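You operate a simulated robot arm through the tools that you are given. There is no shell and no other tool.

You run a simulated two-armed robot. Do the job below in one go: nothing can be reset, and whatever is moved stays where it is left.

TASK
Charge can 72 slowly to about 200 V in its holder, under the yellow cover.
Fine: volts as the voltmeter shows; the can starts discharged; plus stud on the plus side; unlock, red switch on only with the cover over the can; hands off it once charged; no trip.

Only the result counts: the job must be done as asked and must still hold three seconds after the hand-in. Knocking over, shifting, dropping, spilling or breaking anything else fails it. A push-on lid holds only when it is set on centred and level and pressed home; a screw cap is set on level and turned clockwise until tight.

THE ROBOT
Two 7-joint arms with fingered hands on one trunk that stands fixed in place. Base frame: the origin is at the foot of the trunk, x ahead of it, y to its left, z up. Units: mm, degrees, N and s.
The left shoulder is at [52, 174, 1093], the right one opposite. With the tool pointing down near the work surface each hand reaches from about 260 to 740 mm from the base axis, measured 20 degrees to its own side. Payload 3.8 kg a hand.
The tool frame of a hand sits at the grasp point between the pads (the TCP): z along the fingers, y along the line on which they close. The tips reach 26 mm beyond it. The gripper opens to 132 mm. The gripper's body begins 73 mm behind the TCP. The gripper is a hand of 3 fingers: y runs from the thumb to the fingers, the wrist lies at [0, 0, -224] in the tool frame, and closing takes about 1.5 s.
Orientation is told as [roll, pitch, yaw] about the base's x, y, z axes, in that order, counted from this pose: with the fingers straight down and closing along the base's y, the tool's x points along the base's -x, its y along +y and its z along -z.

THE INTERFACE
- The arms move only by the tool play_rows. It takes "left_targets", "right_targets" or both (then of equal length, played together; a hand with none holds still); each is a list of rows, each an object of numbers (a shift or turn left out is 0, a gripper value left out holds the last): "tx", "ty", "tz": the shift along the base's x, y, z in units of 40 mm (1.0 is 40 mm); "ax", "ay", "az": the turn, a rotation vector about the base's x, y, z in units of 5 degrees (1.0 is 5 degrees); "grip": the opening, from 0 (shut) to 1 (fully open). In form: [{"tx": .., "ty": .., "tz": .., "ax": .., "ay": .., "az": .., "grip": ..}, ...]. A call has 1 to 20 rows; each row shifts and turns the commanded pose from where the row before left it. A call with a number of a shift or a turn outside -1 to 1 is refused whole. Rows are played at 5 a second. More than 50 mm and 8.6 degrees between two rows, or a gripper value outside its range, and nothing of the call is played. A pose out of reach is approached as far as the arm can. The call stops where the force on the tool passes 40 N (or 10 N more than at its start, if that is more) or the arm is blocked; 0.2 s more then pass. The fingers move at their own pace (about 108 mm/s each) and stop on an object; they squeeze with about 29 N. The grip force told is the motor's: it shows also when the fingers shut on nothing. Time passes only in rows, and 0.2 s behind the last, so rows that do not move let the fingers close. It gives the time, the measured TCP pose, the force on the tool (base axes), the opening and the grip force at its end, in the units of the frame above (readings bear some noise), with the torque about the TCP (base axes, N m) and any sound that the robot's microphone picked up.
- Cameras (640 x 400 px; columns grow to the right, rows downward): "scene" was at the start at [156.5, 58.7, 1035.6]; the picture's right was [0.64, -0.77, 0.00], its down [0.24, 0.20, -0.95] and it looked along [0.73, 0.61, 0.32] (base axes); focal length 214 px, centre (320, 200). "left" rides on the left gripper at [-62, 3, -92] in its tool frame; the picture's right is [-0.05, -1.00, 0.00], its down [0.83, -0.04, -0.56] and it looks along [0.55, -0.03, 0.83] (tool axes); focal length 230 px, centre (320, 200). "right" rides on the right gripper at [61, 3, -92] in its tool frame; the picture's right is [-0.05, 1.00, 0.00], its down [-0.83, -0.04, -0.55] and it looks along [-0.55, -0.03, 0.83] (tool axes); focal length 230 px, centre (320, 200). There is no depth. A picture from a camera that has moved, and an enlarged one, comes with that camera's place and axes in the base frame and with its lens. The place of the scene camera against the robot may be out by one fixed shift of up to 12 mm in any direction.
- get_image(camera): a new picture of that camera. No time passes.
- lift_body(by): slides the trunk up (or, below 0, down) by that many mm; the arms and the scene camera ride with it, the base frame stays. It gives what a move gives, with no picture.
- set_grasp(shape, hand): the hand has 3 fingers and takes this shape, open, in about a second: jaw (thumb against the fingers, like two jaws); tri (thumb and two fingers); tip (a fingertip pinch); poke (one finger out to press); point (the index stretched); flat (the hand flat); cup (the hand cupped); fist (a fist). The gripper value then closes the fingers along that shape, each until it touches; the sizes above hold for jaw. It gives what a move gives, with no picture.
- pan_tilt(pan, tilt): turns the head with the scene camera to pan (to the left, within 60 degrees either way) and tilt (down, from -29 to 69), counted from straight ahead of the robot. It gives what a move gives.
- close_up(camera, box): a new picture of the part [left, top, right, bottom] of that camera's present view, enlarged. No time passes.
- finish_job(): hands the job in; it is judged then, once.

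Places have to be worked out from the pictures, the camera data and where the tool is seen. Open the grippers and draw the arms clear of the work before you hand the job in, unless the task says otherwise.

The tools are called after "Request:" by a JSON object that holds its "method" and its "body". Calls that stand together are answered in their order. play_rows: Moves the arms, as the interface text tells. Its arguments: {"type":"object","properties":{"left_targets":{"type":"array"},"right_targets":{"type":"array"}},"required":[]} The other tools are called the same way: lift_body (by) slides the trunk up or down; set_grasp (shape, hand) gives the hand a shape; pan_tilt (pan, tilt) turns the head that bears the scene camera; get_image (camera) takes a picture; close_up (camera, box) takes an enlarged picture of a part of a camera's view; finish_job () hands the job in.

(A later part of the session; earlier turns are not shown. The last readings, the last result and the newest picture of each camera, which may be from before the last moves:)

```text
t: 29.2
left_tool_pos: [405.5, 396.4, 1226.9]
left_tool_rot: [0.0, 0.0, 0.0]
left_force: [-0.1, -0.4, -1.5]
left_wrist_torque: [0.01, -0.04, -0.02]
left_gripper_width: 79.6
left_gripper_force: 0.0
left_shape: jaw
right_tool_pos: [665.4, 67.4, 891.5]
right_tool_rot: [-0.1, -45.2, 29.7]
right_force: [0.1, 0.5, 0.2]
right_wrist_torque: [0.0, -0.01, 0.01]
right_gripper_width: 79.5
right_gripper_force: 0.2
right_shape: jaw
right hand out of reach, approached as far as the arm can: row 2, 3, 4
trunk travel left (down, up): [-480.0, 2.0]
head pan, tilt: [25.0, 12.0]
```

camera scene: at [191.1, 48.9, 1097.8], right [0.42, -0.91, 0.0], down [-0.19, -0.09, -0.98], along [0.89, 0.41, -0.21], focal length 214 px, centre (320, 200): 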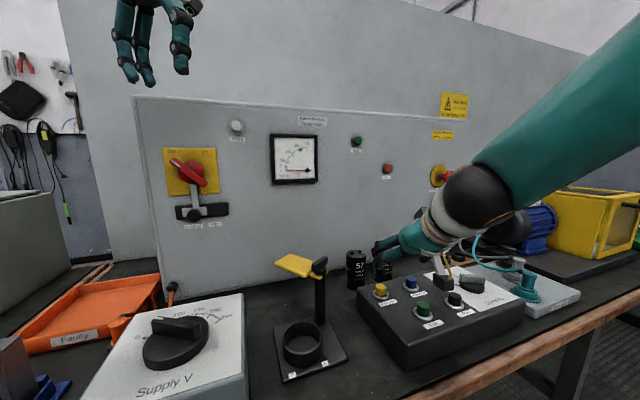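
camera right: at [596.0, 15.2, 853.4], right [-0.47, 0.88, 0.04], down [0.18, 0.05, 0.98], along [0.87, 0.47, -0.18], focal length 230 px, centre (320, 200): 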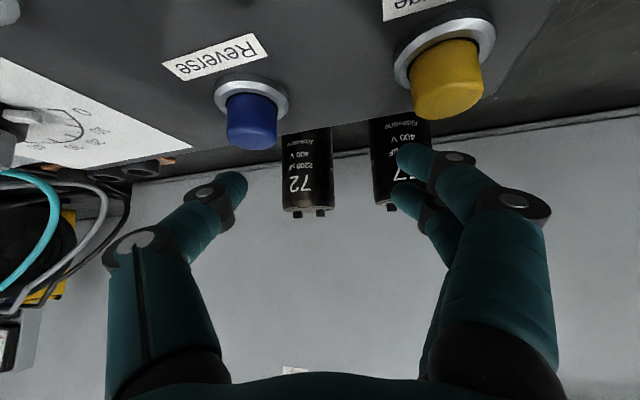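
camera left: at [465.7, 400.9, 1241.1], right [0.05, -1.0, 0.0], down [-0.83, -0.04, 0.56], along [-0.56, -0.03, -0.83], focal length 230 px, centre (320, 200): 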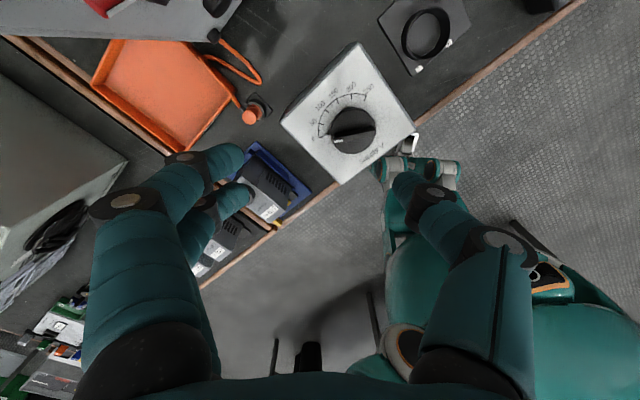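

The radius again ends near 520 mm from the shoulder with this orientation. I take the hand back to a comfortable pose with the tool vertical, to test the stated vertical-tool reach instead.

Request:
{"method": "play_rows", "body": {"right_targets": [{"tx": -0.4, "ty": -0.3, "tz": 0.2}, {"tx": -0.4, "ty": -0.3, "tz": 0.2, "ax": -0.5, "ay": 0.866}, {"tx": -0.4, "ty": -0.3, "tz": 0.2, "ax": -0.5, "ay": 0.866}, {"tx": -0.4, "ty": -0.3, "tz": 0.2, "ax": -0.5, "ay": 0.866}, {"tx": -0.4, "ty": -0.3, "tz": 0.2, "ax": -0.5, "ay": 0.866}, {"ax": -0.5, "ay": 0.866}, {"ax": -0.5, "ay": 0.866}, {"ax": -0.5, "ay": 0.866}, {"ax": -0.5, "ay": 0.866}, {"ax": -0.5, "ay": 0.866}]}}

Request:
{"method": "lift_body", "body": {"by": -80}}

Request:
{"method": "get_image", "body": {"camera": "scene"}}

```text
t: 31.4
left_tool_pos: [405.4, 395.0, 1226.9]
left_tool_rot: [0.0, -0.1, 0.0]
left_force: [-0.8, 0.8, 0.7]
left_wrist_torque: [-0.03, -0.03, -0.02]
left_gripper_width: 79.8
left_gripper_force: 0.0
left_shape: jaw
right_tool_pos: [504.8, -4.4, 900.4]
right_tool_rot: [-0.2, -26.2, 29.8]
right_force: [0.8, -0.7, -0.3]
right_wrist_torque: [0.0, 0.0, -0.04]
right_gripper_width: 79.3
right_gripper_force: 0.0
right_shape: jaw
right hand out of reach, approached as far as the arm can: row 3, 4, 5, 6, 7, 8, 9, 10
trunk travel left (down, up): [-480.0, 2.0]
head pan, tilt: [25.0, 12.0]
```

```text
t: 32.5
left_tool_pos: [404.1, 394.9, 1148.3]
left_tool_rot: [0.0, -0.2, 0.0]
left_force: [0.0, 0.4, -0.6]
left_wrist_torque: [-0.01, -0.03, 0.02]
left_gripper_width: 79.8
left_gripper_force: 0.1
left_shape: jaw
right_tool_pos: [505.5, -4.2, 823.9]
right_tool_rot: [-0.3, -26.3, 29.9]
right_force: [-0.4, 1.1, -0.3]
right_wrist_torque: [-0.01, -0.01, -0.02]
right_gripper_width: 79.5
right_gripper_force: 0.1
right_shape: jaw
trunk travel left (down, up): [-400.0, 82.0]
head pan, tilt: [25.0, 12.0]
```

```text
taken
camera scene: at [181.1, 48.6, 989.1], right [0.42, -0.91, 0.0], down [-0.19, -0.09, -0.98], along [0.89, 0.41, -0.21], focal length 214 px, centre (320, 200)
```

scene: 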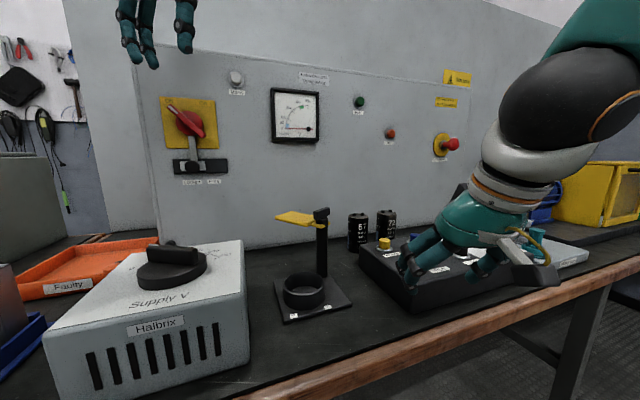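

The hand at a more upright angle also hits a wrist limit with yaw 30, so this looks like a joint-limit matter. I raise the hand clear of the buttons and unwind the yaw to 0 while pitching forward, then test again.

Request:
{"method": "play_rows", "body": {"right_targets": [{"tz": 0.8}, {"tz": 0.8}, {"tz": 0.5, "az": -1}, {"az": -1}, {"az": -1}, {"az": -1}, {"az": -1}, {"az": -1}, {"ay": 1}, {"ay": 1}, {"ay": 1}, {"ay": 1}, {"ay": 1}]}}

Request:
{"method": "get_image", "body": {"camera": "scene"}}

```text
t: 35.4
left_tool_pos: [406.4, 394.8, 1147.2]
left_tool_rot: [-0.1, 0.0, 0.0]
left_force: [0.8, 0.6, 0.0]
left_wrist_torque: [-0.03, 0.01, 0.02]
left_gripper_width: 79.7
left_gripper_force: 0.0
left_shape: jaw
right_tool_pos: [497.4, -6.1, 898.1]
right_tool_rot: [-0.1, -21.2, -0.1]
right_force: [-0.5, -0.2, 0.5]
right_wrist_torque: [0.03, 0.04, 0.0]
right_gripper_width: 79.7
right_gripper_force: 0.0
right_shape: jaw
right hand out of reach, approached as far as the arm can: row 3, 10, 11, 12, 13
trunk travel left (down, up): [-400.0, 82.0]
head pan, tilt: [25.0, 12.0]
```

```text
taken
camera scene: at [181.5, 48.7, 989.0], right [0.42, -0.91, 0.0], down [-0.19, -0.09, -0.98], along [0.89, 0.41, -0.21], focal length 214 px, centre (320, 200)
```

scene: 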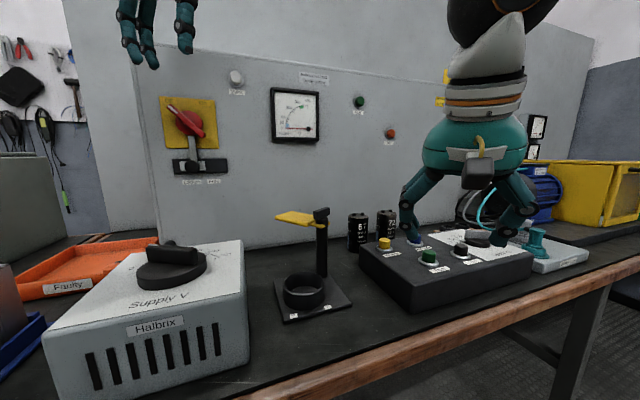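

I look toward the right arm itself to understand its elbow posture.

Request:
{"method": "pan_tilt", "body": {"pan": -30, "tilt": -10}}

Request:
{"method": "get_image", "body": {"camera": "scene"}}

Request:
{"method": "get_image", "body": {"camera": "left"}}

```text
t: 36.6
left_tool_pos: [404.8, 395.6, 1148.1]
left_tool_rot: [0.0, -0.1, 0.0]
left_force: [-0.5, 0.1, 0.3]
left_wrist_torque: [0.03, -0.02, 0.01]
left_gripper_width: 80.0
left_gripper_force: 0.1
left_shape: jaw
right_tool_pos: [497.4, -5.1, 897.5]
right_tool_rot: [-0.3, -21.2, -0.2]
right_force: [0.3, 1.1, -0.2]
right_wrist_torque: [0.02, -0.01, 0.01]
right_gripper_width: 79.7
right_gripper_force: 0.1
right_shape: jaw
trunk travel left (down, up): [-400.0, 82.0]
head pan, tilt: [-30.0, -10.0]
```

```text
taken
camera scene: at [170.1, -32.7, 1023.5], right [-0.5, -0.87, 0.0], down [0.15, -0.09, -0.98], along [0.85, -0.49, 0.17], focal length 214 px, centre (320, 200)
```

scene: 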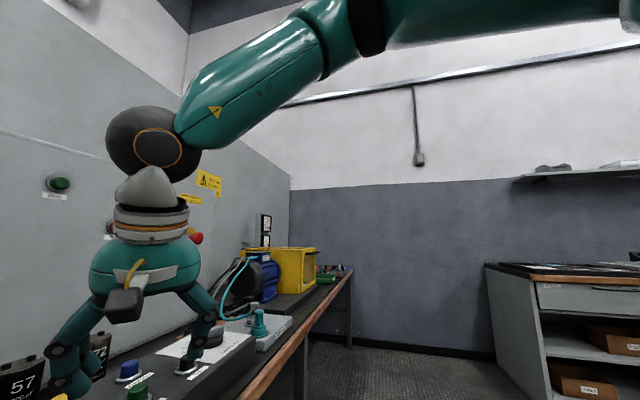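

```text
taken
camera left: at [466.0, 398.7, 1240.2], right [0.05, -1.0, 0.0], down [-0.83, -0.04, 0.56], along [-0.55, -0.03, -0.83], focal length 230 px, centre (320, 200)
```

left: 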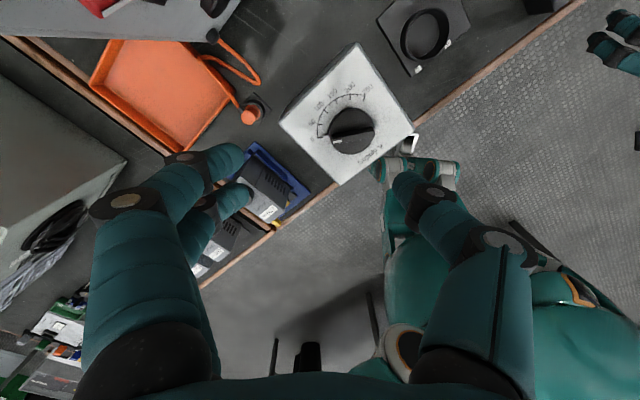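

The right arm is in an elbow-high posture, with the forearm coming steeply down, which eats its reach. I pitch the hand up to horizontal, which should force the elbow to swing down and outward.

Request:
{"method": "play_rows", "body": {"right_targets": [{"ay": -1, "ty": -0.3}, {"ay": -1, "ty": -0.3}, {"ay": -1, "ty": -0.3}, {"ay": -1, "ty": -0.3}, {"ay": -1, "ty": -0.3}, {"ay": -1, "ty": -0.3}, {"ay": -1, "ty": -0.3}, {"ay": -1, "ty": -0.3}, {"ay": -1}, {"ay": -1}, {"ay": -1}, {"ay": -1}, {"ay": -1}, {"ay": -1}, {"ay": -1}]}}

Request:
{"method": "get_image", "body": {"camera": "scene"}}

```text
t: 39.8
left_tool_pos: [405.5, 395.4, 1147.3]
left_tool_rot: [0.0, 0.1, 0.1]
left_force: [-0.1, 0.1, 0.2]
left_wrist_torque: [-0.02, 0.01, 0.0]
left_gripper_width: 79.4
left_gripper_force: 0.0
left_shape: jaw
right_tool_pos: [525.6, -73.9, 910.7]
right_tool_rot: [177.6, -84.1, -178.1]
right_force: [-0.7, 0.6, 0.8]
right_wrist_torque: [0.0, -0.01, -0.03]
right_gripper_width: 79.6
right_gripper_force: 0.2
right_shape: jaw
right hand out of reach, approached as far as the arm can: row 14, 15
trunk travel left (down, up): [-400.0, 82.0]
head pan, tilt: [-30.0, -10.0]
```

```text
taken
camera scene: at [170.1, -32.6, 1023.5], right [-0.5, -0.87, 0.0], down [0.15, -0.09, -0.98], along [0.85, -0.49, 0.17], focal length 214 px, centre (320, 200)
```

scene: 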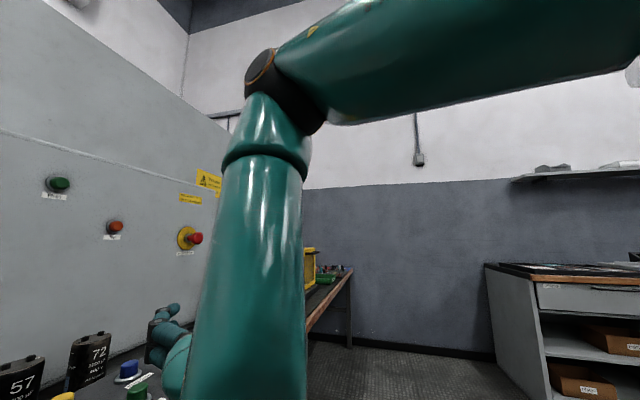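

The forearm now hangs down with the hand level, but the right hand's camera would sit under the hand and strike the control box, so the right arm is poorly suited. I try the left arm again, now with the hand turned 30° inward, which should suit its wrist.

Request:
{"method": "play_rows", "body": {"left_targets": [{"tx": 0.33, "ty": -0.22, "tz": -0.4, "ay": -1}, {"tx": 0.33, "ty": -0.22, "tz": -0.4, "ay": -1}, {"tx": 0.33, "ty": -0.22, "tz": -0.4, "ay": -1}, {"tx": 0.33, "ty": -0.22, "tz": -0.4, "ay": -1}, {"tx": 0.33, "ty": -0.22, "tz": -0.4, "ay": -1}, {"tx": 0.33, "ty": -0.22, "tz": -0.4, "ay": -1}, {"tx": 0.33, "ty": -0.22, "tz": -0.4, "ay": -1}, {"tx": 0.33, "ty": -0.22, "tz": -0.4, "ay": -1}, {"tx": 0.33, "ty": -0.22, "tz": -0.4, "ay": -1}, {"tx": 0.33, "ty": -0.22, "tz": -0.4, "az": -1}, {"tx": 0.33, "ty": -0.22, "tz": -0.4, "az": -1}, {"tx": 0.33, "ty": -0.22, "tz": -0.4, "az": -1}, {"tx": 0.33, "ty": -0.22, "tz": -0.4, "az": -1}, {"tx": 0.33, "ty": -0.22, "tz": -0.4, "az": -1}, {"tx": 0.33, "ty": -0.22, "tz": -0.4, "az": -1}]}}

Request:
{"method": "pan_tilt", "body": {"pan": 30, "tilt": 5}}

Request:
{"method": "get_image", "body": {"camera": "scene"}}

```text
t: 43.0
left_tool_pos: [601.6, 264.5, 910.4]
left_tool_rot: [0.2, -45.4, -29.0]
left_force: [-0.2, 0.0, -1.0]
left_wrist_torque: [-0.01, 0.02, -0.03]
left_gripper_width: 79.7
left_gripper_force: 0.1
left_shape: jaw
left hand out of reach, approached as far as the arm can: row 15
right_tool_pos: [527.0, -74.9, 911.2]
right_tool_rot: [177.7, -84.1, -178.1]
right_force: [-0.5, -0.3, -0.1]
right_wrist_torque: [0.02, -0.02, 0.03]
right_gripper_width: 80.0
right_gripper_force: 0.1
right_shape: jaw
trunk travel left (down, up): [-400.0, 82.0]
head pan, tilt: [-30.0, -10.0]
```

```text
t: 44.3
left_tool_pos: [601.9, 264.9, 911.3]
left_tool_rot: [0.1, -45.5, -28.9]
left_force: [-0.3, -0.4, -0.3]
left_wrist_torque: [-0.01, -0.03, -0.02]
left_gripper_width: 79.8
left_gripper_force: 0.0
left_shape: jaw
right_tool_pos: [526.2, -73.0, 911.4]
right_tool_rot: [177.7, -84.1, -178.2]
right_force: [0.9, 0.0, -0.8]
right_wrist_torque: [0.02, -0.01, 0.0]
right_gripper_width: 79.9
right_gripper_force: 0.1
right_shape: jaw
trunk travel left (down, up): [-400.0, 82.0]
head pan, tilt: [30.0, 5.0]
```

```text
taken
camera scene: at [176.5, 55.2, 1000.3], right [0.5, -0.87, 0.0], down [-0.08, -0.04, -1.0], along [0.86, 0.5, -0.09], focal length 214 px, centre (320, 200)
```

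scene: 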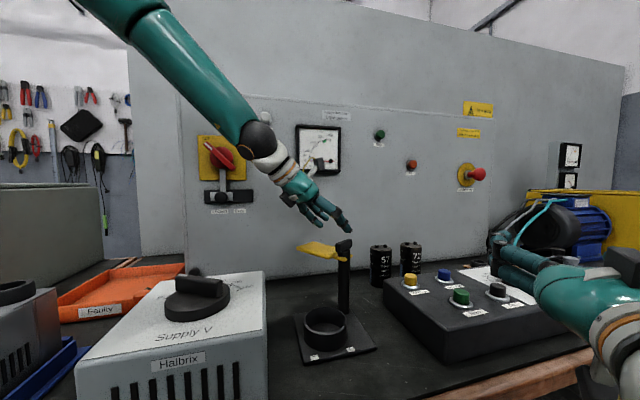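

I measure the plain reach: the right hand, now level, goes straight forward until the arm runs out.

Request:
{"method": "play_rows", "body": {"right_targets": [{"ay": 1, "tz": 0.2}, {"ay": 1, "tz": 0.2}, {"tx": 0.9}, {"tx": 0.9}, {"tx": 0.9}, {"tx": 0.9}, {"tx": 0.9}, {"tx": 0.9}]}}

Request:
{"method": "pan_tilt", "body": {"pan": -30, "tilt": 0}}

Request:
{"method": "get_image", "body": {"camera": "scene"}}

```text
t: 46.1
left_tool_pos: [601.6, 266.3, 911.3]
left_tool_rot: [0.1, -45.3, -28.7]
left_force: [0.9, -0.6, -0.4]
left_wrist_torque: [-0.02, 0.03, -0.01]
left_gripper_width: 79.6
left_gripper_force: 0.0
left_shape: jaw
right_tool_pos: [743.0, -70.9, 928.4]
right_tool_rot: [1.8, -86.0, -2.1]
right_force: [0.1, 0.1, -0.4]
right_wrist_torque: [0.01, -0.01, -0.01]
right_gripper_width: 79.5
right_gripper_force: 0.0
right_shape: jaw
trunk travel left (down, up): [-400.0, 82.0]
head pan, tilt: [30.0, 5.0]
```

```text
t: 47.4
left_tool_pos: [601.0, 265.2, 911.1]
left_tool_rot: [0.1, -45.4, -28.9]
left_force: [-0.2, 0.2, -0.3]
left_wrist_torque: [0.04, -0.02, -0.02]
left_gripper_width: 79.9
left_gripper_force: 0.1
left_shape: jaw
right_tool_pos: [742.1, -72.3, 928.9]
right_tool_rot: [2.2, -86.1, -2.5]
right_force: [-0.4, 0.1, 0.3]
right_wrist_torque: [0.0, -0.02, 0.0]
right_gripper_width: 79.8
right_gripper_force: 0.0
right_shape: jaw
trunk travel left (down, up): [-400.0, 82.0]
head pan, tilt: [-30.0, 0.0]
```

```text
taken
camera scene: at [175.0, -35.6, 1008.2], right [-0.5, -0.87, 0.0], down [0.0, 0.0, -1.0], along [0.87, -0.5, 0.0], focal length 214 px, centre (320, 200)
```

scene: 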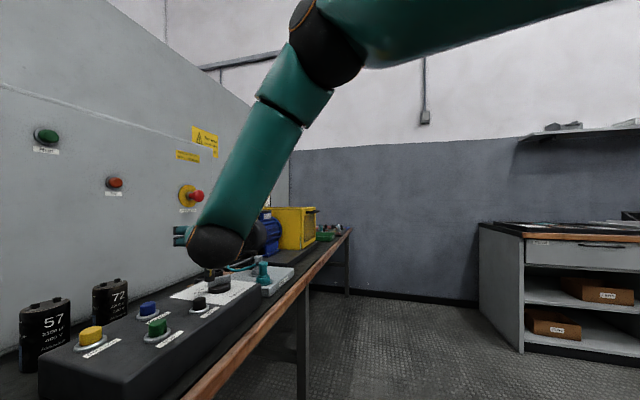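

The right arm reached x 743 without complaint, so a level, in-plane posture is the key. The left arm is nearer the can; I put the left hand in the same kind of posture, high up, and draw the right arm back before lowering the trunk.

Request:
{"method": "play_rows", "body": {"left_targets": [{"tz": 0.29, "ty": -0.12, "tx": -0.08, "az": 1}, {"tz": 0.29, "ty": -0.12, "tx": -0.08, "az": 1}, {"tz": 0.29, "ty": -0.12, "tx": -0.08, "az": 1}, {"tz": 0.29, "ty": -0.12, "tx": -0.08, "az": 1}, {"tz": 0.29, "ty": -0.12, "tx": -0.08, "az": 1}, {"tz": 0.29, "ty": -0.12, "tx": -0.08, "az": 0.8}, {"tz": 0.29, "ty": -0.12, "tx": -0.08, "ay": -1}, {"tz": 0.29, "ty": -0.12, "tx": -0.08, "ay": -1}, {"tz": 0.29, "ty": -0.12, "tx": -0.08, "ay": -1}, {"tz": 0.29, "ty": -0.12, "tx": -0.08, "ay": -1}, {"tz": 0.29, "ty": -0.12, "tx": -0.08, "ay": -1}, {"tz": 0.29, "ty": -0.12, "tx": -0.08, "ay": -1}, {"tz": 0.29, "ty": -0.12, "tx": -0.08, "ay": -1}], "right_targets": [{"tx": -0.5, "ty": -0.25, "tz": 0.29}, {"tx": -0.5, "ty": -0.25, "tz": 0.29}, {"tx": -0.5, "ty": -0.25, "tz": 0.29}, {"tx": -0.5, "ty": -0.25, "tz": 0.29}, {"tx": -0.5, "ty": -0.25, "tz": 0.29}, {"tx": -0.5, "ty": -0.25, "tz": 0.29}, {"tx": -0.5, "ty": -0.25, "tz": 0.29}, {"tx": -0.5, "ty": -0.25, "tz": 0.29}, {"tx": -0.5, "ty": -0.25, "tz": 0.29}, {"tx": -0.5, "ty": -0.25, "tz": 0.29}, {"tx": -0.5, "ty": -0.25, "tz": 0.29}, {"tx": -0.5, "ty": -0.25, "tz": 0.29}, {"tx": -0.5, "ty": -0.25, "tz": 0.29}]}}

Request:
{"method": "pan_tilt", "body": {"pan": 35, "tilt": -5}}

Request:
{"method": "get_image", "body": {"camera": "scene"}}

```text
t: 50.2
left_tool_pos: [561.5, 205.4, 1059.6]
left_tool_rot: [2.4, -77.5, -3.0]
left_force: [-0.1, 0.3, -0.5]
left_wrist_torque: [-0.01, 0.01, 0.0]
left_gripper_width: 79.8
left_gripper_force: 0.0
left_shape: jaw
left hand out of reach, approached as far as the arm can: row 13
right_tool_pos: [527.3, -148.1, 1070.1]
right_tool_rot: [1.9, -86.1, -2.3]
right_force: [0.3, 0.3, -0.2]
right_wrist_torque: [-0.04, -0.02, -0.03]
right_gripper_width: 79.5
right_gripper_force: 0.0
right_shape: jaw
right hand out of reach, approached as far as the arm can: row 2, 3, 4, 6, 7, 9, 11, 12, 13
trunk travel left (down, up): [-400.0, 82.0]
head pan, tilt: [-30.0, 0.0]
```

```text
t: 51.5
left_tool_pos: [561.5, 206.2, 1058.3]
left_tool_rot: [2.5, -77.3, -3.1]
left_force: [0.2, -0.4, 0.3]
left_wrist_torque: [-0.05, -0.03, 0.01]
left_gripper_width: 79.7
left_gripper_force: 0.1
left_shape: jaw
right_tool_pos: [527.7, -147.9, 1069.4]
right_tool_rot: [2.1, -86.2, -2.5]
right_force: [0.9, -0.7, 0.3]
right_wrist_torque: [-0.02, -0.01, 0.0]
right_gripper_width: 79.6
right_gripper_force: 0.1
right_shape: jaw
trunk travel left (down, up): [-400.0, 82.0]
head pan, tilt: [35.0, -5.0]
```

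```text
taken
camera scene: at [168.7, 59.5, 1016.0], right [0.57, -0.82, 0.0], down [0.07, 0.05, -1.0], along [0.82, 0.57, 0.09], focal length 214 px, centre (320, 200)
```

scene: 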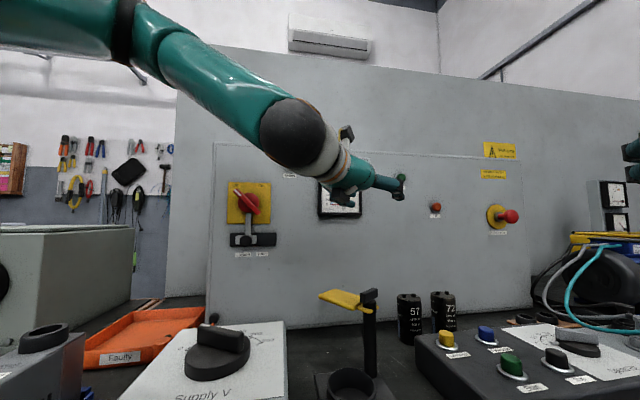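

Both arms are in good elbow-up postures. I lower the trunk by 130 mm to bring the shoulder to wrist height for the grasp.

Request:
{"method": "lift_body", "body": {"by": -130}}

Request:
{"method": "play_rows", "body": {"left_targets": [{"tx": 0.6, "ty": -0.3, "tz": 0.1}, {"tx": 0.6, "ty": -0.3}, {"tx": 0.6, "ty": -0.3}, {"tx": 0.6, "ty": -0.3}, {"tx": 0.6, "ty": -0.3}, {"tx": 0.6, "ty": -0.3}, {"tx": 0.6, "ty": -0.2}, {"tx": 0.6}]}}

Request:
{"method": "get_image", "body": {"camera": "scene"}}

Request:
{"method": "get_image", "body": {"camera": "left"}}

```text
t: 52.8
left_tool_pos: [576.4, 202.6, 873.7]
left_tool_rot: [2.3, -70.4, -3.4]
left_force: [-4.1, -1.0, 13.2]
left_wrist_torque: [0.73, -0.17, 0.16]
left_gripper_width: 79.9
left_gripper_force: 0.2
left_shape: jaw
right_tool_pos: [540.7, -148.8, 881.0]
right_tool_rot: [0.4, -77.5, -0.7]
right_force: [-1.1, -0.2, -1.3]
right_wrist_torque: [-0.04, -0.03, 0.0]
right_gripper_width: 79.5
right_gripper_force: 0.0
right_shape: jaw
trunk travel left (down, up): [-285.0, 196.0]
head pan, tilt: [35.0, -5.0]
stopped: the force on the tool passed its limit at 52 N (the readings are from after the stop); the commanded pose is now the measured one
```

```text
t: 54.6
left_tool_pos: [665.2, 165.5, 878.1]
left_tool_rot: [1.9, -70.0, -2.9]
left_force: [0.1, 0.6, 0.6]
left_wrist_torque: [-0.01, 0.03, -0.03]
left_gripper_width: 79.8
left_gripper_force: 0.0
left_shape: jaw
left hand out of reach, approached as far as the arm can: row 4, 5, 6, 7, 8
right_tool_pos: [541.3, -147.2, 882.2]
right_tool_rot: [0.4, -77.5, -0.8]
right_force: [-0.5, -0.1, 0.0]
right_wrist_torque: [0.01, 0.02, 0.01]
right_gripper_width: 79.5
right_gripper_force: 0.1
right_shape: jaw
trunk travel left (down, up): [-285.0, 196.0]
head pan, tilt: [35.0, -5.0]
```

```text
taken
camera scene: at [155.1, 59.6, 895.8], right [0.57, -0.82, 0.0], down [0.07, 0.05, -1.0], along [0.82, 0.57, 0.09], focal length 214 px, centre (320, 200)
```

scene: 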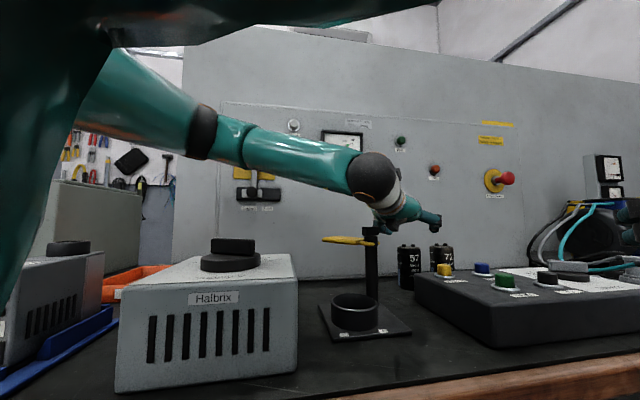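

```text
taken
camera left: at [598.6, 168.8, 967.7], right [0.0, -1.0, 0.04], down [-0.81, -0.02, -0.59], along [0.59, -0.03, -0.81], focal length 230 px, centre (320, 200)
```

left: 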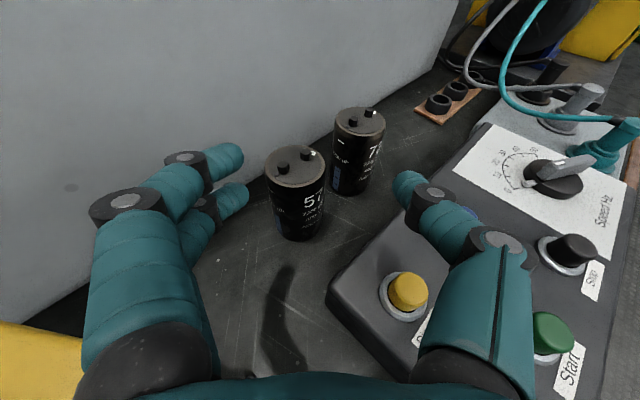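

The trunk descent brought the left hand onto something (52 N) near the cover post, because the arms had ended the previous call in an unreachable commanded pose. I reset both commands with a still row and look at whether the holder and cover were disturbed.

Request:
{"method": "play_rows", "body": {"left_targets": [{"tx": -0.3, "tz": 0.6}, {"tx": -0.3, "tz": 0.6}, {"tz": 0.5}], "right_targets": [{"tz": 0.1}, {}, {}]}}

Request:
{"method": "pan_tilt", "body": {"pan": 25, "tilt": 12}}

Request:
{"method": "close_up", "body": {"camera": "scene", "box": [240, 130, 440, 270]}}

Request:
{"method": "get_image", "body": {"camera": "left"}}

```text
t: 55.4
left_tool_pos: [639.4, 165.8, 947.4]
left_tool_rot: [2.0, -70.0, -2.9]
left_force: [0.2, 0.5, 0.0]
left_wrist_torque: [0.0, -0.03, -0.02]
left_gripper_width: 79.6
left_gripper_force: 0.0
left_shape: jaw
right_tool_pos: [542.5, -146.3, 887.7]
right_tool_rot: [0.4, -77.6, -0.8]
right_force: [0.6, 0.2, -0.4]
right_wrist_torque: [-0.02, 0.01, 0.02]
right_gripper_width: 79.5
right_gripper_force: 0.1
right_shape: jaw
trunk travel left (down, up): [-285.0, 196.0]
head pan, tilt: [35.0, -5.0]
```

```text
t: 56.2
left_tool_pos: [639.5, 168.4, 946.4]
left_tool_rot: [1.9, -70.0, -2.9]
left_force: [-0.3, -0.4, -0.3]
left_wrist_torque: [0.0, 0.01, -0.01]
left_gripper_width: 79.4
left_gripper_force: 0.0
left_shape: jaw
right_tool_pos: [541.7, -146.2, 886.7]
right_tool_rot: [0.2, -77.5, -0.8]
right_force: [-0.6, -0.9, 0.2]
right_wrist_torque: [0.02, 0.0, 0.02]
right_gripper_width: 79.9
right_gripper_force: 0.0
right_shape: jaw
trunk travel left (down, up): [-285.0, 196.0]
head pan, tilt: [25.0, 12.0]
```

```text
2.86 times, centred on (340, 200) of scene
camera zoom: at [167.9, 48.8, 868.9], right [0.42, -0.91, 0.0], down [-0.19, -0.09, -0.98], along [0.89, 0.41, -0.21], focal length 613 px, centre (263, 200)
```

zoom: 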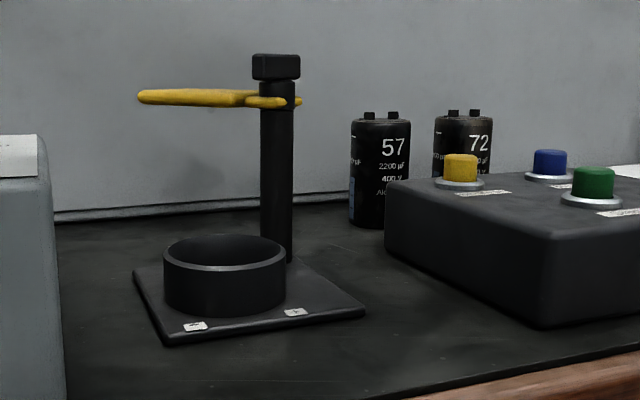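

```text
taken
camera left: at [573.6, 169.9, 1036.6], right [0.0, -1.0, 0.04], down [-0.81, -0.02, -0.59], along [0.59, -0.03, -0.81], focal length 230 px, centre (320, 200)
```

left: 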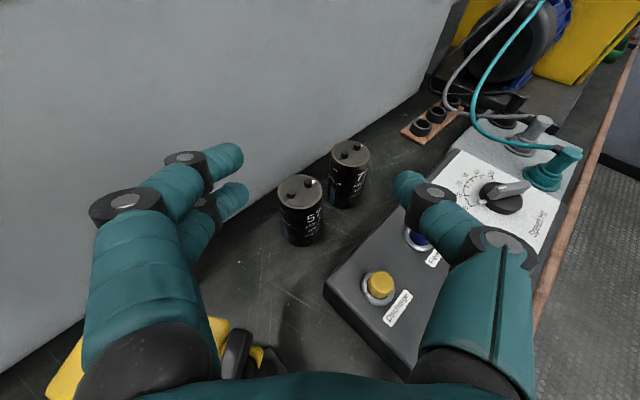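

The holder and cover look untouched. I raise the trunk to the top with both commands settled, then will swing the left elbow up by going through a tool-down pose.

Request:
{"method": "play_rows", "body": {"left_targets": [{"tx": -0.7, "tz": 0.2, "ty": 0.2}, {"tx": -0.7, "tz": 0.2, "ty": 0.2}, {"tx": -0.7, "tz": 0.2, "ty": 0.2}, {"tx": -0.7, "ty": 0.2}, {"tx": -0.2}, {}]}}

Request:
{"method": "lift_body", "body": {"by": 190}}

```text
t: 57.6
left_tool_pos: [521.7, 198.0, 970.0]
left_tool_rot: [2.0, -70.0, -3.0]
left_force: [0.2, 0.4, -0.5]
left_wrist_torque: [0.01, 0.01, -0.02]
left_gripper_width: 80.0
left_gripper_force: 0.0
left_shape: jaw
right_tool_pos: [542.8, -146.9, 887.6]
right_tool_rot: [0.4, -77.5, -0.8]
right_force: [0.0, 0.1, -0.3]
right_wrist_torque: [-0.03, 0.03, 0.03]
right_gripper_width: 79.7
right_gripper_force: 0.0
right_shape: jaw
trunk travel left (down, up): [-285.0, 196.0]
head pan, tilt: [25.0, 12.0]
```

```text
t: 59.7
left_tool_pos: [520.9, 198.2, 1159.9]
left_tool_rot: [1.8, -69.9, -2.9]
left_force: [0.1, 0.3, 0.0]
left_wrist_torque: [0.02, -0.02, -0.01]
left_gripper_width: 79.8
left_gripper_force: 0.1
left_shape: jaw
right_tool_pos: [541.6, -146.9, 1076.9]
right_tool_rot: [0.0, -77.2, -0.8]
right_force: [0.0, 0.4, -0.1]
right_wrist_torque: [0.02, -0.01, 0.01]
right_gripper_width: 79.8
right_gripper_force: 0.0
right_shape: jaw
trunk travel left (down, up): [-475.0, 6.0]
head pan, tilt: [25.0, 12.0]
```

The lift was exact this time. I bring the left hand to a tool-down pose lower down to raise the elbow.

Request:
{"method": "play_rows", "body": {"left_targets": [{"tx": -0.13, "ty": 0.11, "tz": -0.46, "ay": 1}, {"tx": -0.13, "ty": 0.11, "tz": -0.46, "ay": 1}, {"tx": -0.13, "ty": 0.11, "tz": -0.46, "ay": 1}, {"tx": -0.13, "ty": 0.11, "tz": -0.46, "ay": 1}, {"tx": -0.13, "ty": 0.11, "tz": -0.46, "ay": 1}, {"tx": -0.13, "ty": 0.11, "tz": -0.46, "ay": 1}, {"tx": -0.13, "ty": 0.11, "tz": -0.46, "ay": 1}, {"tx": -0.13, "ty": 0.11, "tz": -0.46, "ay": 1}, {"tx": -0.13, "ty": 0.11, "tz": -0.46, "ay": 1}, {"tx": -0.13, "ty": 0.11, "tz": -0.46, "ay": 1}, {"tx": -0.13, "ty": 0.11, "tz": -0.46, "ay": 1}, {"tx": -0.13, "ty": 0.11, "tz": -0.46, "ay": 1}, {"tx": -0.13, "ty": 0.11, "tz": -0.46, "ay": 1}, {"tx": -0.13, "ty": 0.11, "tz": -0.46, "ay": 1}]}}

Request:
{"method": "pan_tilt", "body": {"pan": 45, "tilt": -5}}

Request:
{"method": "get_image", "body": {"camera": "scene"}}

```text
t: 62.7
left_tool_pos: [425.8, 279.6, 918.5]
left_tool_rot: [-0.9, -0.1, -1.0]
left_force: [0.1, 0.0, -0.1]
left_wrist_torque: [0.0, 0.0, -0.03]
left_gripper_width: 79.8
left_gripper_force: 0.2
left_shape: jaw
left hand out of reach, approached as far as the arm can: row 12, 13, 14
right_tool_pos: [541.5, -145.6, 1077.5]
right_tool_rot: [-0.1, -77.4, -0.8]
right_force: [0.2, -0.7, 0.4]
right_wrist_torque: [0.03, -0.02, 0.0]
right_gripper_width: 79.6
right_gripper_force: 0.0
right_shape: jaw
trunk travel left (down, up): [-475.0, 6.0]
head pan, tilt: [25.0, 12.0]
```

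```text
t: 63.5
left_tool_pos: [425.5, 279.0, 920.6]
left_tool_rot: [-0.9, -0.2, -1.0]
left_force: [0.1, -0.4, -0.8]
left_wrist_torque: [0.03, -0.01, 0.0]
left_gripper_width: 79.9
left_gripper_force: 0.0
left_shape: jaw
right_tool_pos: [540.9, -145.8, 1077.4]
right_tool_rot: [-0.1, -77.3, -0.8]
right_force: [0.0, -0.5, 0.1]
right_wrist_torque: [-0.04, 0.0, 0.01]
right_gripper_width: 79.5
right_gripper_force: 0.1
right_shape: jaw
trunk travel left (down, up): [-475.0, 6.0]
head pan, tilt: [45.0, -5.0]
```

```text
taken
camera scene: at [168.3, 71.2, 1118.5], right [0.71, -0.71, 0.0], down [0.06, 0.06, -1.0], along [0.7, 0.7, 0.09], focal length 214 px, centre (320, 200)
```

scene: 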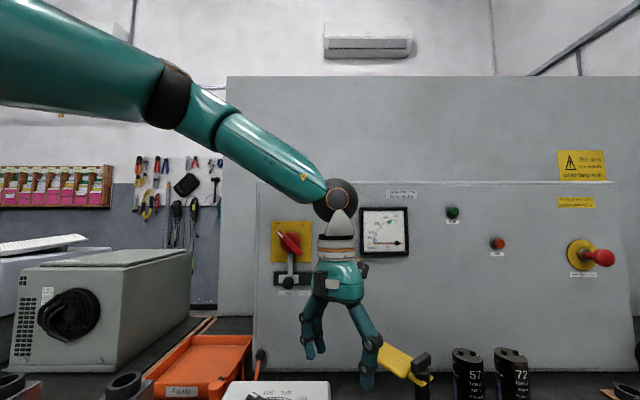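

The elbow is up and outward now. I pitch the left hand up to level while shifting it slightly outward, as worked for the right arm.

Request:
{"method": "play_rows", "body": {"left_targets": [{"tz": 0.5, "ax": 0.2}, {"ay": -1, "tx": 0.2}, {"ay": -1, "tx": 0.2}, {"ay": -1, "tx": 0.2}, {"ay": -1, "tx": 0.2}, {"ay": -1, "tx": 0.2}, {"ay": -1, "tx": 0.2}, {"ay": -1, "tx": 0.2}, {"ay": -1, "tx": 0.2}, {"ay": -1, "tx": 0.2}, {"ay": -1, "tx": 0.2}, {"ay": -1, "tx": 0.2}, {"ay": -1, "tx": 0.2}, {"ay": -1}, {"ay": -1}, {"ay": -1}, {"ay": -1}, {"ay": -1}, {"ay": -1}, {"ay": -1}]}}

Request:
{"method": "get_image", "body": {"camera": "scene"}}

```text
t: 67.7
left_tool_pos: [557.9, 223.6, 1066.3]
left_tool_rot: [4.1, -69.5, -2.5]
left_force: [-0.6, -0.1, -0.3]
left_wrist_torque: [-0.01, 0.01, 0.01]
left_gripper_width: 79.8
left_gripper_force: 0.1
left_shape: jaw
left hand out of reach, approached as far as the arm can: row 12, 13, 14, 15, 16, 17, 18, 19, 20
right_tool_pos: [541.1, -146.4, 1078.0]
right_tool_rot: [-0.1, -77.4, -0.8]
right_force: [0.5, 0.0, 0.1]
right_wrist_torque: [-0.02, -0.01, 0.0]
right_gripper_width: 79.6
right_gripper_force: 0.0
right_shape: jaw
trunk travel left (down, up): [-475.0, 6.0]
head pan, tilt: [45.0, -5.0]
```

```text
taken
camera scene: at [168.2, 71.2, 1118.6], right [0.71, -0.71, 0.0], down [0.06, 0.06, -1.0], along [0.7, 0.7, 0.09], focal length 214 px, centre (320, 200)
```

scene: 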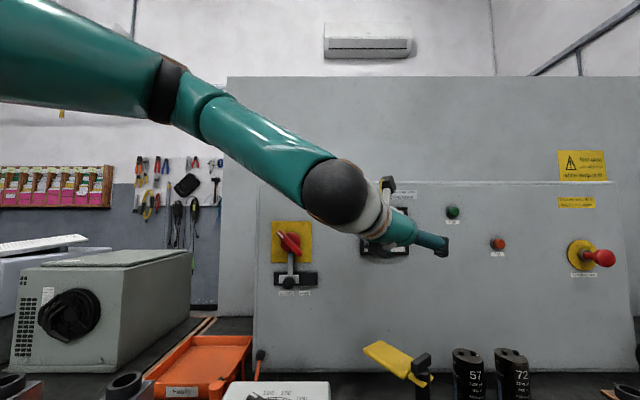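

It stops at pitch 70° with the elbow lateral. The right arm got its better posture from far inward, so I move the right arm outward and take the left hand inward in a steep pitch to lift its elbow the same way.

Request:
{"method": "play_rows", "body": {"right_targets": [{"ty": -0.5, "tx": -0.2}, {"ty": -0.5, "tx": -0.2}, {"ty": -0.5, "tx": -0.2}, {"ty": -0.5, "tx": -0.2}, {"ty": -0.5, "tx": -0.2}, {"ty": -0.5, "tx": -0.2}], "left_targets": [{"ay": 1, "tx": -0.2, "tz": -0.3}, {"ay": 1, "tx": -0.2, "tz": -0.3}, {"ay": 1, "tx": -0.2, "tz": -0.3}, {"ay": 1, "tx": -0.2, "tz": -0.3}, {"ay": 1, "tx": -0.2, "tz": -0.3}, {"ay": 1, "tx": -0.2, "tz": -0.3}]}}

Request:
{"method": "play_rows", "body": {"left_targets": [{"ty": -0.5, "ay": 0.6}, {"ty": -0.5, "ay": 0.6}, {"ty": -0.5, "ay": 0.6}, {"ty": -0.5, "ay": 0.6}, {"ty": -0.5, "ay": 0.6}, {"ty": -0.5}, {"ty": -0.5}, {"ty": -0.5}, {"ty": -0.5}]}}

Request:
{"method": "get_image", "body": {"camera": "scene"}}

```text
t: 69.1
left_tool_pos: [511.3, 226.5, 994.9]
left_tool_rot: [2.5, -39.3, -1.1]
left_force: [-0.5, 0.0, -0.5]
left_wrist_torque: [0.0, 0.01, 0.03]
left_gripper_width: 79.6
left_gripper_force: 0.1
left_shape: jaw
right_tool_pos: [481.9, -170.4, 1114.3]
right_tool_rot: [-0.3, -77.3, -0.9]
right_force: [-0.4, -0.4, 1.7]
right_wrist_torque: [0.04, 0.02, -0.03]
right_gripper_width: 79.6
right_gripper_force: 0.0
right_shape: jaw
right hand out of reach, approached as far as the arm can: row 1, 2, 3, 4, 5, 6
trunk travel left (down, up): [-475.0, 6.0]
head pan, tilt: [45.0, -5.0]
```

```text
t: 71.1
left_tool_pos: [473.6, 194.7, 1018.1]
left_tool_rot: [2.1, -28.9, -1.0]
left_force: [-0.8, -0.1, -0.6]
left_wrist_torque: [-0.03, 0.04, 0.0]
left_gripper_width: 79.6
left_gripper_force: 0.0
left_shape: jaw
left hand out of reach, approached as far as the arm can: row 1, 2, 3, 4, 5, 6, 7, 8, 9
right_tool_pos: [482.3, -169.8, 1114.9]
right_tool_rot: [-0.5, -77.2, -0.8]
right_force: [-0.2, 0.2, -0.3]
right_wrist_torque: [0.02, 0.0, 0.0]
right_gripper_width: 79.5
right_gripper_force: 0.2
right_shape: jaw
trunk travel left (down, up): [-475.0, 6.0]
head pan, tilt: [45.0, -5.0]
```

```text
taken
camera scene: at [168.2, 71.2, 1118.6], right [0.71, -0.71, 0.0], down [0.06, 0.06, -1.0], along [0.7, 0.7, 0.09], focal length 214 px, centre (320, 200)
```

scene: 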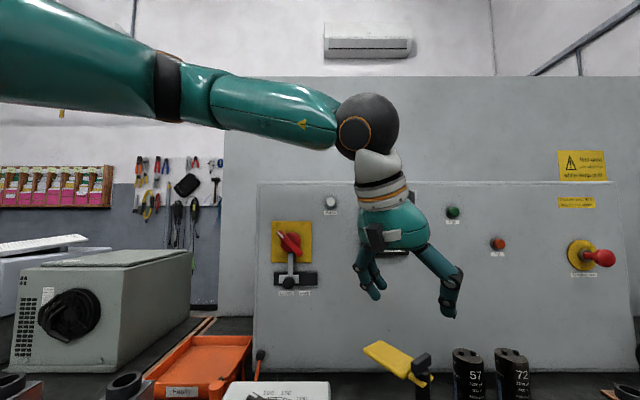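

The left hand needs its inward yaw to go further in. I turn it 30° inward and move it across, mirroring the right arm's earlier path.

Request:
{"method": "play_rows", "body": {"left_targets": [{"az": -1}, {"az": -1}, {"az": -1}, {"az": -1}, {"az": -1, "ay": -0.5}, {"az": -1, "ay": -0.5}, {"ty": -0.6, "tx": 0.2, "ay": -0.5}, {"ty": -0.6, "tx": 0.2, "ay": -0.5}, {"ty": -0.6, "tx": 0.2}, {"ty": -0.6, "tx": 0.2}, {"ty": -0.6, "tx": 0.2}, {"ty": -0.6, "tx": 0.2}, {"ty": -0.6, "tx": 0.2}]}}

Request:
{"method": "get_image", "body": {"camera": "scene"}}

```text
t: 73.9
left_tool_pos: [482.7, 133.0, 1037.1]
left_tool_rot: [8.1, -37.6, -34.3]
left_force: [0.4, 0.7, 0.2]
left_wrist_torque: [-0.01, 0.04, 0.01]
left_gripper_width: 79.7
left_gripper_force: 0.0
left_shape: jaw
left hand out of reach, approached as far as the arm can: row 9, 10, 11, 12, 13
right_tool_pos: [482.3, -170.6, 1114.0]
right_tool_rot: [-0.5, -77.2, -0.8]
right_force: [-0.7, 0.6, -0.7]
right_wrist_torque: [-0.01, 0.01, 0.01]
right_gripper_width: 79.5
right_gripper_force: 0.1
right_shape: jaw
trunk travel left (down, up): [-475.0, 6.0]
head pan, tilt: [45.0, -5.0]
```

```text
taken
camera scene: at [168.2, 71.2, 1118.6], right [0.71, -0.71, 0.0], down [0.06, 0.06, -1.0], along [0.7, 0.7, 0.09], focal length 214 px, centre (320, 200)
```

scene: 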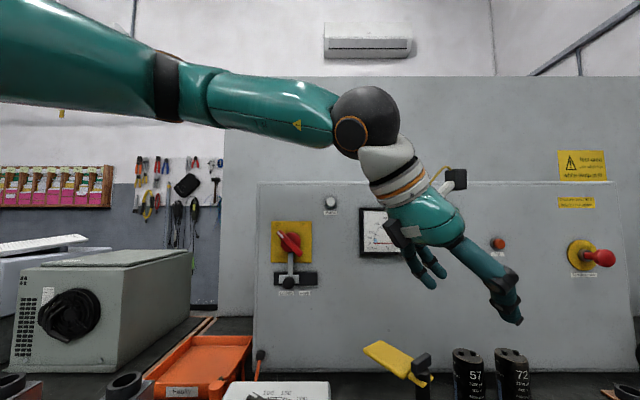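

The upper arm is not moving at all in these pictures, so it sits at a shoulder limit in this elbow-out posture. I stretch the arm out forward on its own side instead, so the elbow straightens, and will then sweep inward.

Request:
{"method": "play_rows", "body": {"left_targets": [{"ty": 0.6, "az": 1}, {"ty": 0.6, "az": 1}, {"ty": 0.6, "az": 1}, {"ty": 0.6, "az": 1}, {"ty": 0.6, "az": 1, "ax": -0.4}, {"ty": 0.6, "az": 1, "ax": -0.4}, {"tx": 0.6, "ty": 0.3, "tz": -0.2}, {"tx": 0.6, "ty": 0.3, "tz": -0.2}, {"tx": 0.6, "ty": 0.2, "tz": -0.2}, {"tx": 0.6, "tz": -0.2}, {"tx": 0.6, "tz": -0.2}, {"tx": 0.6, "tz": -0.2}]}}

Request:
{"method": "get_image", "body": {"camera": "scene"}}

```text
t: 76.5
left_tool_pos: [601.7, 317.7, 1002.2]
left_tool_rot: [3.2, -38.1, -1.2]
left_force: [0.4, -1.0, -0.2]
left_wrist_torque: [0.02, 0.0, 0.0]
left_gripper_width: 79.8
left_gripper_force: 0.0
left_shape: jaw
left hand out of reach, approached as far as the arm can: row 11, 12
right_tool_pos: [482.6, -170.0, 1113.8]
right_tool_rot: [-0.6, -77.2, -0.9]
right_force: [-0.5, 0.4, 0.2]
right_wrist_torque: [-0.01, 0.02, 0.0]
right_gripper_width: 79.7
right_gripper_force: 0.0
right_shape: jaw
trunk travel left (down, up): [-475.0, 6.0]
head pan, tilt: [45.0, -5.0]
```

```text
taken
camera scene: at [168.2, 71.2, 1118.6], right [0.71, -0.71, 0.0], down [0.06, 0.06, -1.0], along [0.7, 0.7, 0.09], focal length 214 px, centre (320, 200)
```

scene: 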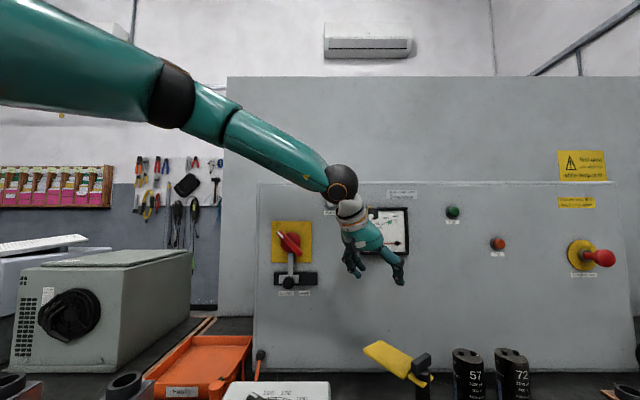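

The upper arm still points outward, since this arm started outside. I take the left hand up to a high tool-down pose and then inward, where the right arm had started, to bring the upper arm forward.

Request:
{"method": "play_rows", "body": {"left_targets": [{"tx": -0.75, "tz": 0.62, "ay": 0.77}, {"tx": -0.75, "tz": 0.62, "ay": 0.77}, {"tx": -0.75, "tz": 0.62, "ay": 0.77}, {"tx": -0.75, "tz": 0.62, "ay": 0.77}, {"tx": -0.75, "tz": 0.62, "ay": 0.77}, {"tx": -0.75, "tz": 0.62, "ay": 0.77}, {"tx": -0.75, "tz": 0.62, "ay": 0.77}, {"tx": -0.75, "tz": 0.62, "ay": 0.77}, {"tx": -0.75, "tz": 0.7, "ay": 0.77}, {"tx": -0.75, "tz": 0.7, "ay": 0.77}, {"ty": -0.6}, {"ty": -0.6}, {"ty": -0.6}, {"ty": -0.6}, {"ty": -0.6}, {"ty": -0.6}, {"ty": -0.6}, {"ty": -0.6}, {"ty": -0.6}, {"ty": -0.6}]}}

Request:
{"method": "get_image", "body": {"camera": "scene"}}

```text
t: 80.7
left_tool_pos: [300.2, 161.8, 1257.8]
left_tool_rot: [2.4, 0.4, -0.9]
left_force: [0.3, 0.7, -0.8]
left_wrist_torque: [-0.01, 0.01, -0.01]
left_gripper_width: 79.7
left_gripper_force: 0.0
left_shape: jaw
left hand out of reach, approached as far as the arm can: row 17, 18, 19, 20
right_tool_pos: [482.8, -170.5, 1114.3]
right_tool_rot: [-0.5, -77.3, -0.8]
right_force: [0.2, -0.3, -0.8]
right_wrist_torque: [0.01, -0.02, 0.01]
right_gripper_width: 79.9
right_gripper_force: 0.0
right_shape: jaw
trunk travel left (down, up): [-475.0, 6.0]
head pan, tilt: [45.0, -5.0]
```

```text
taken
camera scene: at [167.9, 71.2, 1118.7], right [0.71, -0.71, 0.0], down [0.06, 0.06, -1.0], along [0.7, 0.7, 0.09], focal length 214 px, centre (320, 200)
```

scene: 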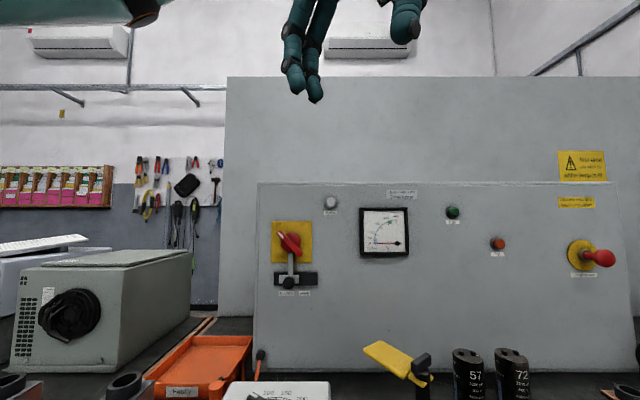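

It stops at y 162 at this height; the right arm's start pose was higher relative to the shoulder. I raise it further and go on inward.

Request:
{"method": "play_rows", "body": {"left_targets": [{"tz": 0.7}, {"tz": 0.7}, {"tz": 0.4, "ty": -0.3}, {"ty": -0.6}, {"ty": -0.6}, {"ty": -0.6}, {"ty": -0.6}, {"ty": -0.6}, {"ty": -0.4}]}}

Request:
{"method": "pan_tilt", "body": {"pan": 30, "tilt": -25}}

Request:
{"method": "get_image", "body": {"camera": "scene"}}

```text
t: 82.7
left_tool_pos: [268.3, 169.4, 1312.9]
left_tool_rot: [2.4, 0.4, -0.9]
left_force: [0.3, -0.6, -1.0]
left_wrist_torque: [-0.01, 0.01, -0.01]
left_gripper_width: 79.5
left_gripper_force: 0.1
left_shape: jaw
left hand out of reach, approached as far as the arm can: row 1, 2, 3, 4, 5, 6, 7, 8, 9
right_tool_pos: [481.9, -170.0, 1113.2]
right_tool_rot: [-0.4, -77.2, -0.8]
right_force: [-0.2, 0.6, -1.1]
right_wrist_torque: [-0.03, 0.0, -0.02]
right_gripper_width: 79.6
right_gripper_force: 0.1
right_shape: jaw
trunk travel left (down, up): [-475.0, 6.0]
head pan, tilt: [45.0, -5.0]
```

```text
t: 83.5
left_tool_pos: [268.5, 169.5, 1312.3]
left_tool_rot: [2.3, 0.4, -0.9]
left_force: [0.4, -0.3, -0.3]
left_wrist_torque: [0.02, 0.04, 0.0]
left_gripper_width: 79.7
left_gripper_force: 0.0
left_shape: jaw
right_tool_pos: [482.6, -171.1, 1114.7]
right_tool_rot: [-0.4, -77.3, -0.7]
right_force: [-0.3, -0.3, -0.7]
right_wrist_torque: [0.01, 0.0, 0.01]
right_gripper_width: 79.7
right_gripper_force: 0.1
right_shape: jaw
trunk travel left (down, up): [-475.0, 6.0]
head pan, tilt: [30.0, -25.0]
```

```text
taken
camera scene: at [167.9, 45.0, 1146.4], right [0.5, -0.87, 0.0], down [0.37, 0.21, -0.91], along [0.78, 0.45, 0.42], focal length 214 px, centre (320, 200)
```

scene: 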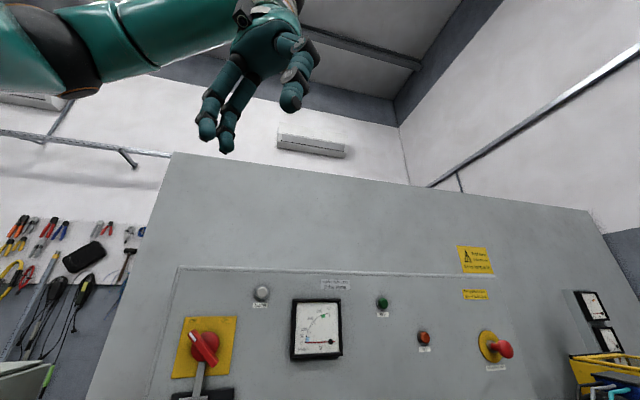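

The left hand at this roll is twisted palm-down, which seems to force its elbow outward; the right is palm-up and has the better posture. I test how far the right arm now reaches with the hand pitched 45° from its present posture.

Request:
{"method": "play_rows", "body": {"right_targets": [{"tx": 0.5, "ty": 0.3, "tz": -0.4, "ay": 0.8}, {"tx": 0.5, "ty": 0.3, "tz": -0.4, "ay": 0.8}, {"tx": 0.5, "ty": 0.3, "tz": -0.4, "ay": 0.8}, {"tx": 0.5, "ty": 0.3, "tz": -0.4, "ay": 0.8}, {"tx": 0.5, "ty": 0.3, "tz": -0.4, "ay": 0.8}, {"tx": 0.5, "ty": 0.3, "tz": -0.4, "ay": 0.8}, {"tx": 0.5, "ty": 0.3, "tz": -0.4, "ay": 0.8, "az": 1}, {"tx": 0.5, "ty": 0.3, "tz": -0.4, "ay": 0.8, "az": 1}, {"tx": 0.8, "ty": 0.3, "tz": -0.4, "az": 1}, {"tx": 0.8, "ty": 0.3, "az": 1}, {"tx": 0.8, "ty": 0.3}, {"tx": 0.8, "ty": 0.3}]}}

Request:
{"method": "pan_tilt", "body": {"pan": -10, "tilt": -5}}

Request:
{"method": "get_image", "body": {"camera": "scene"}}

```text
t: 86.2
left_tool_pos: [268.7, 168.7, 1312.5]
left_tool_rot: [2.4, 0.3, -1.0]
left_force: [-0.2, 0.5, 0.0]
left_wrist_torque: [0.02, 0.01, 0.01]
left_gripper_width: 79.8
left_gripper_force: 0.1
left_shape: jaw
right_tool_pos: [698.3, -40.1, 953.1]
right_tool_rot: [0.5, -45.9, 19.0]
right_force: [-1.0, -1.1, 1.0]
right_wrist_torque: [-0.03, 0.0, 0.02]
right_gripper_width: 79.6
right_gripper_force: 0.0
right_shape: jaw
right hand out of reach, approached as far as the arm can: row 10, 11, 12
trunk travel left (down, up): [-475.0, 6.0]
head pan, tilt: [30.0, -25.0]
```

```text
t: 87.2
left_tool_pos: [268.6, 168.5, 1312.6]
left_tool_rot: [2.4, 0.4, -1.0]
left_force: [-0.1, 0.4, -0.1]
left_wrist_torque: [-0.06, -0.02, 0.0]
left_gripper_width: 79.7
left_gripper_force: 0.1
left_shape: jaw
right_tool_pos: [697.0, -39.7, 953.0]
right_tool_rot: [0.4, -46.1, 19.1]
right_force: [1.3, 0.1, 0.4]
right_wrist_torque: [0.01, -0.03, 0.03]
right_gripper_width: 79.7
right_gripper_force: 0.0
right_shape: jaw
trunk travel left (down, up): [-475.0, 6.0]
head pan, tilt: [-10.0, -5.0]
```

```text
taken
camera scene: at [192.6, -5.7, 1118.6], right [-0.17, -0.98, 0.0], down [0.09, -0.02, -1.0], along [0.98, -0.17, 0.09], focal length 214 px, centre (320, 200)
```

scene: 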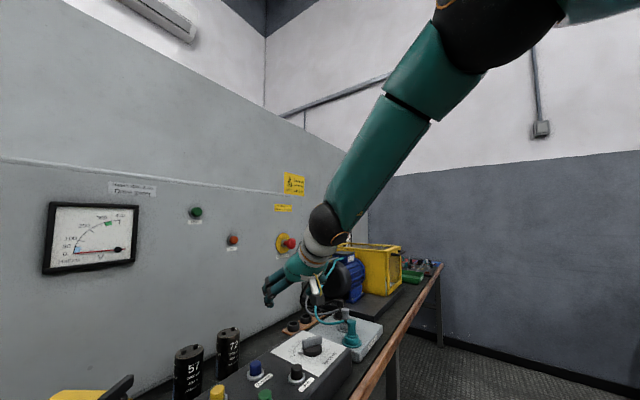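

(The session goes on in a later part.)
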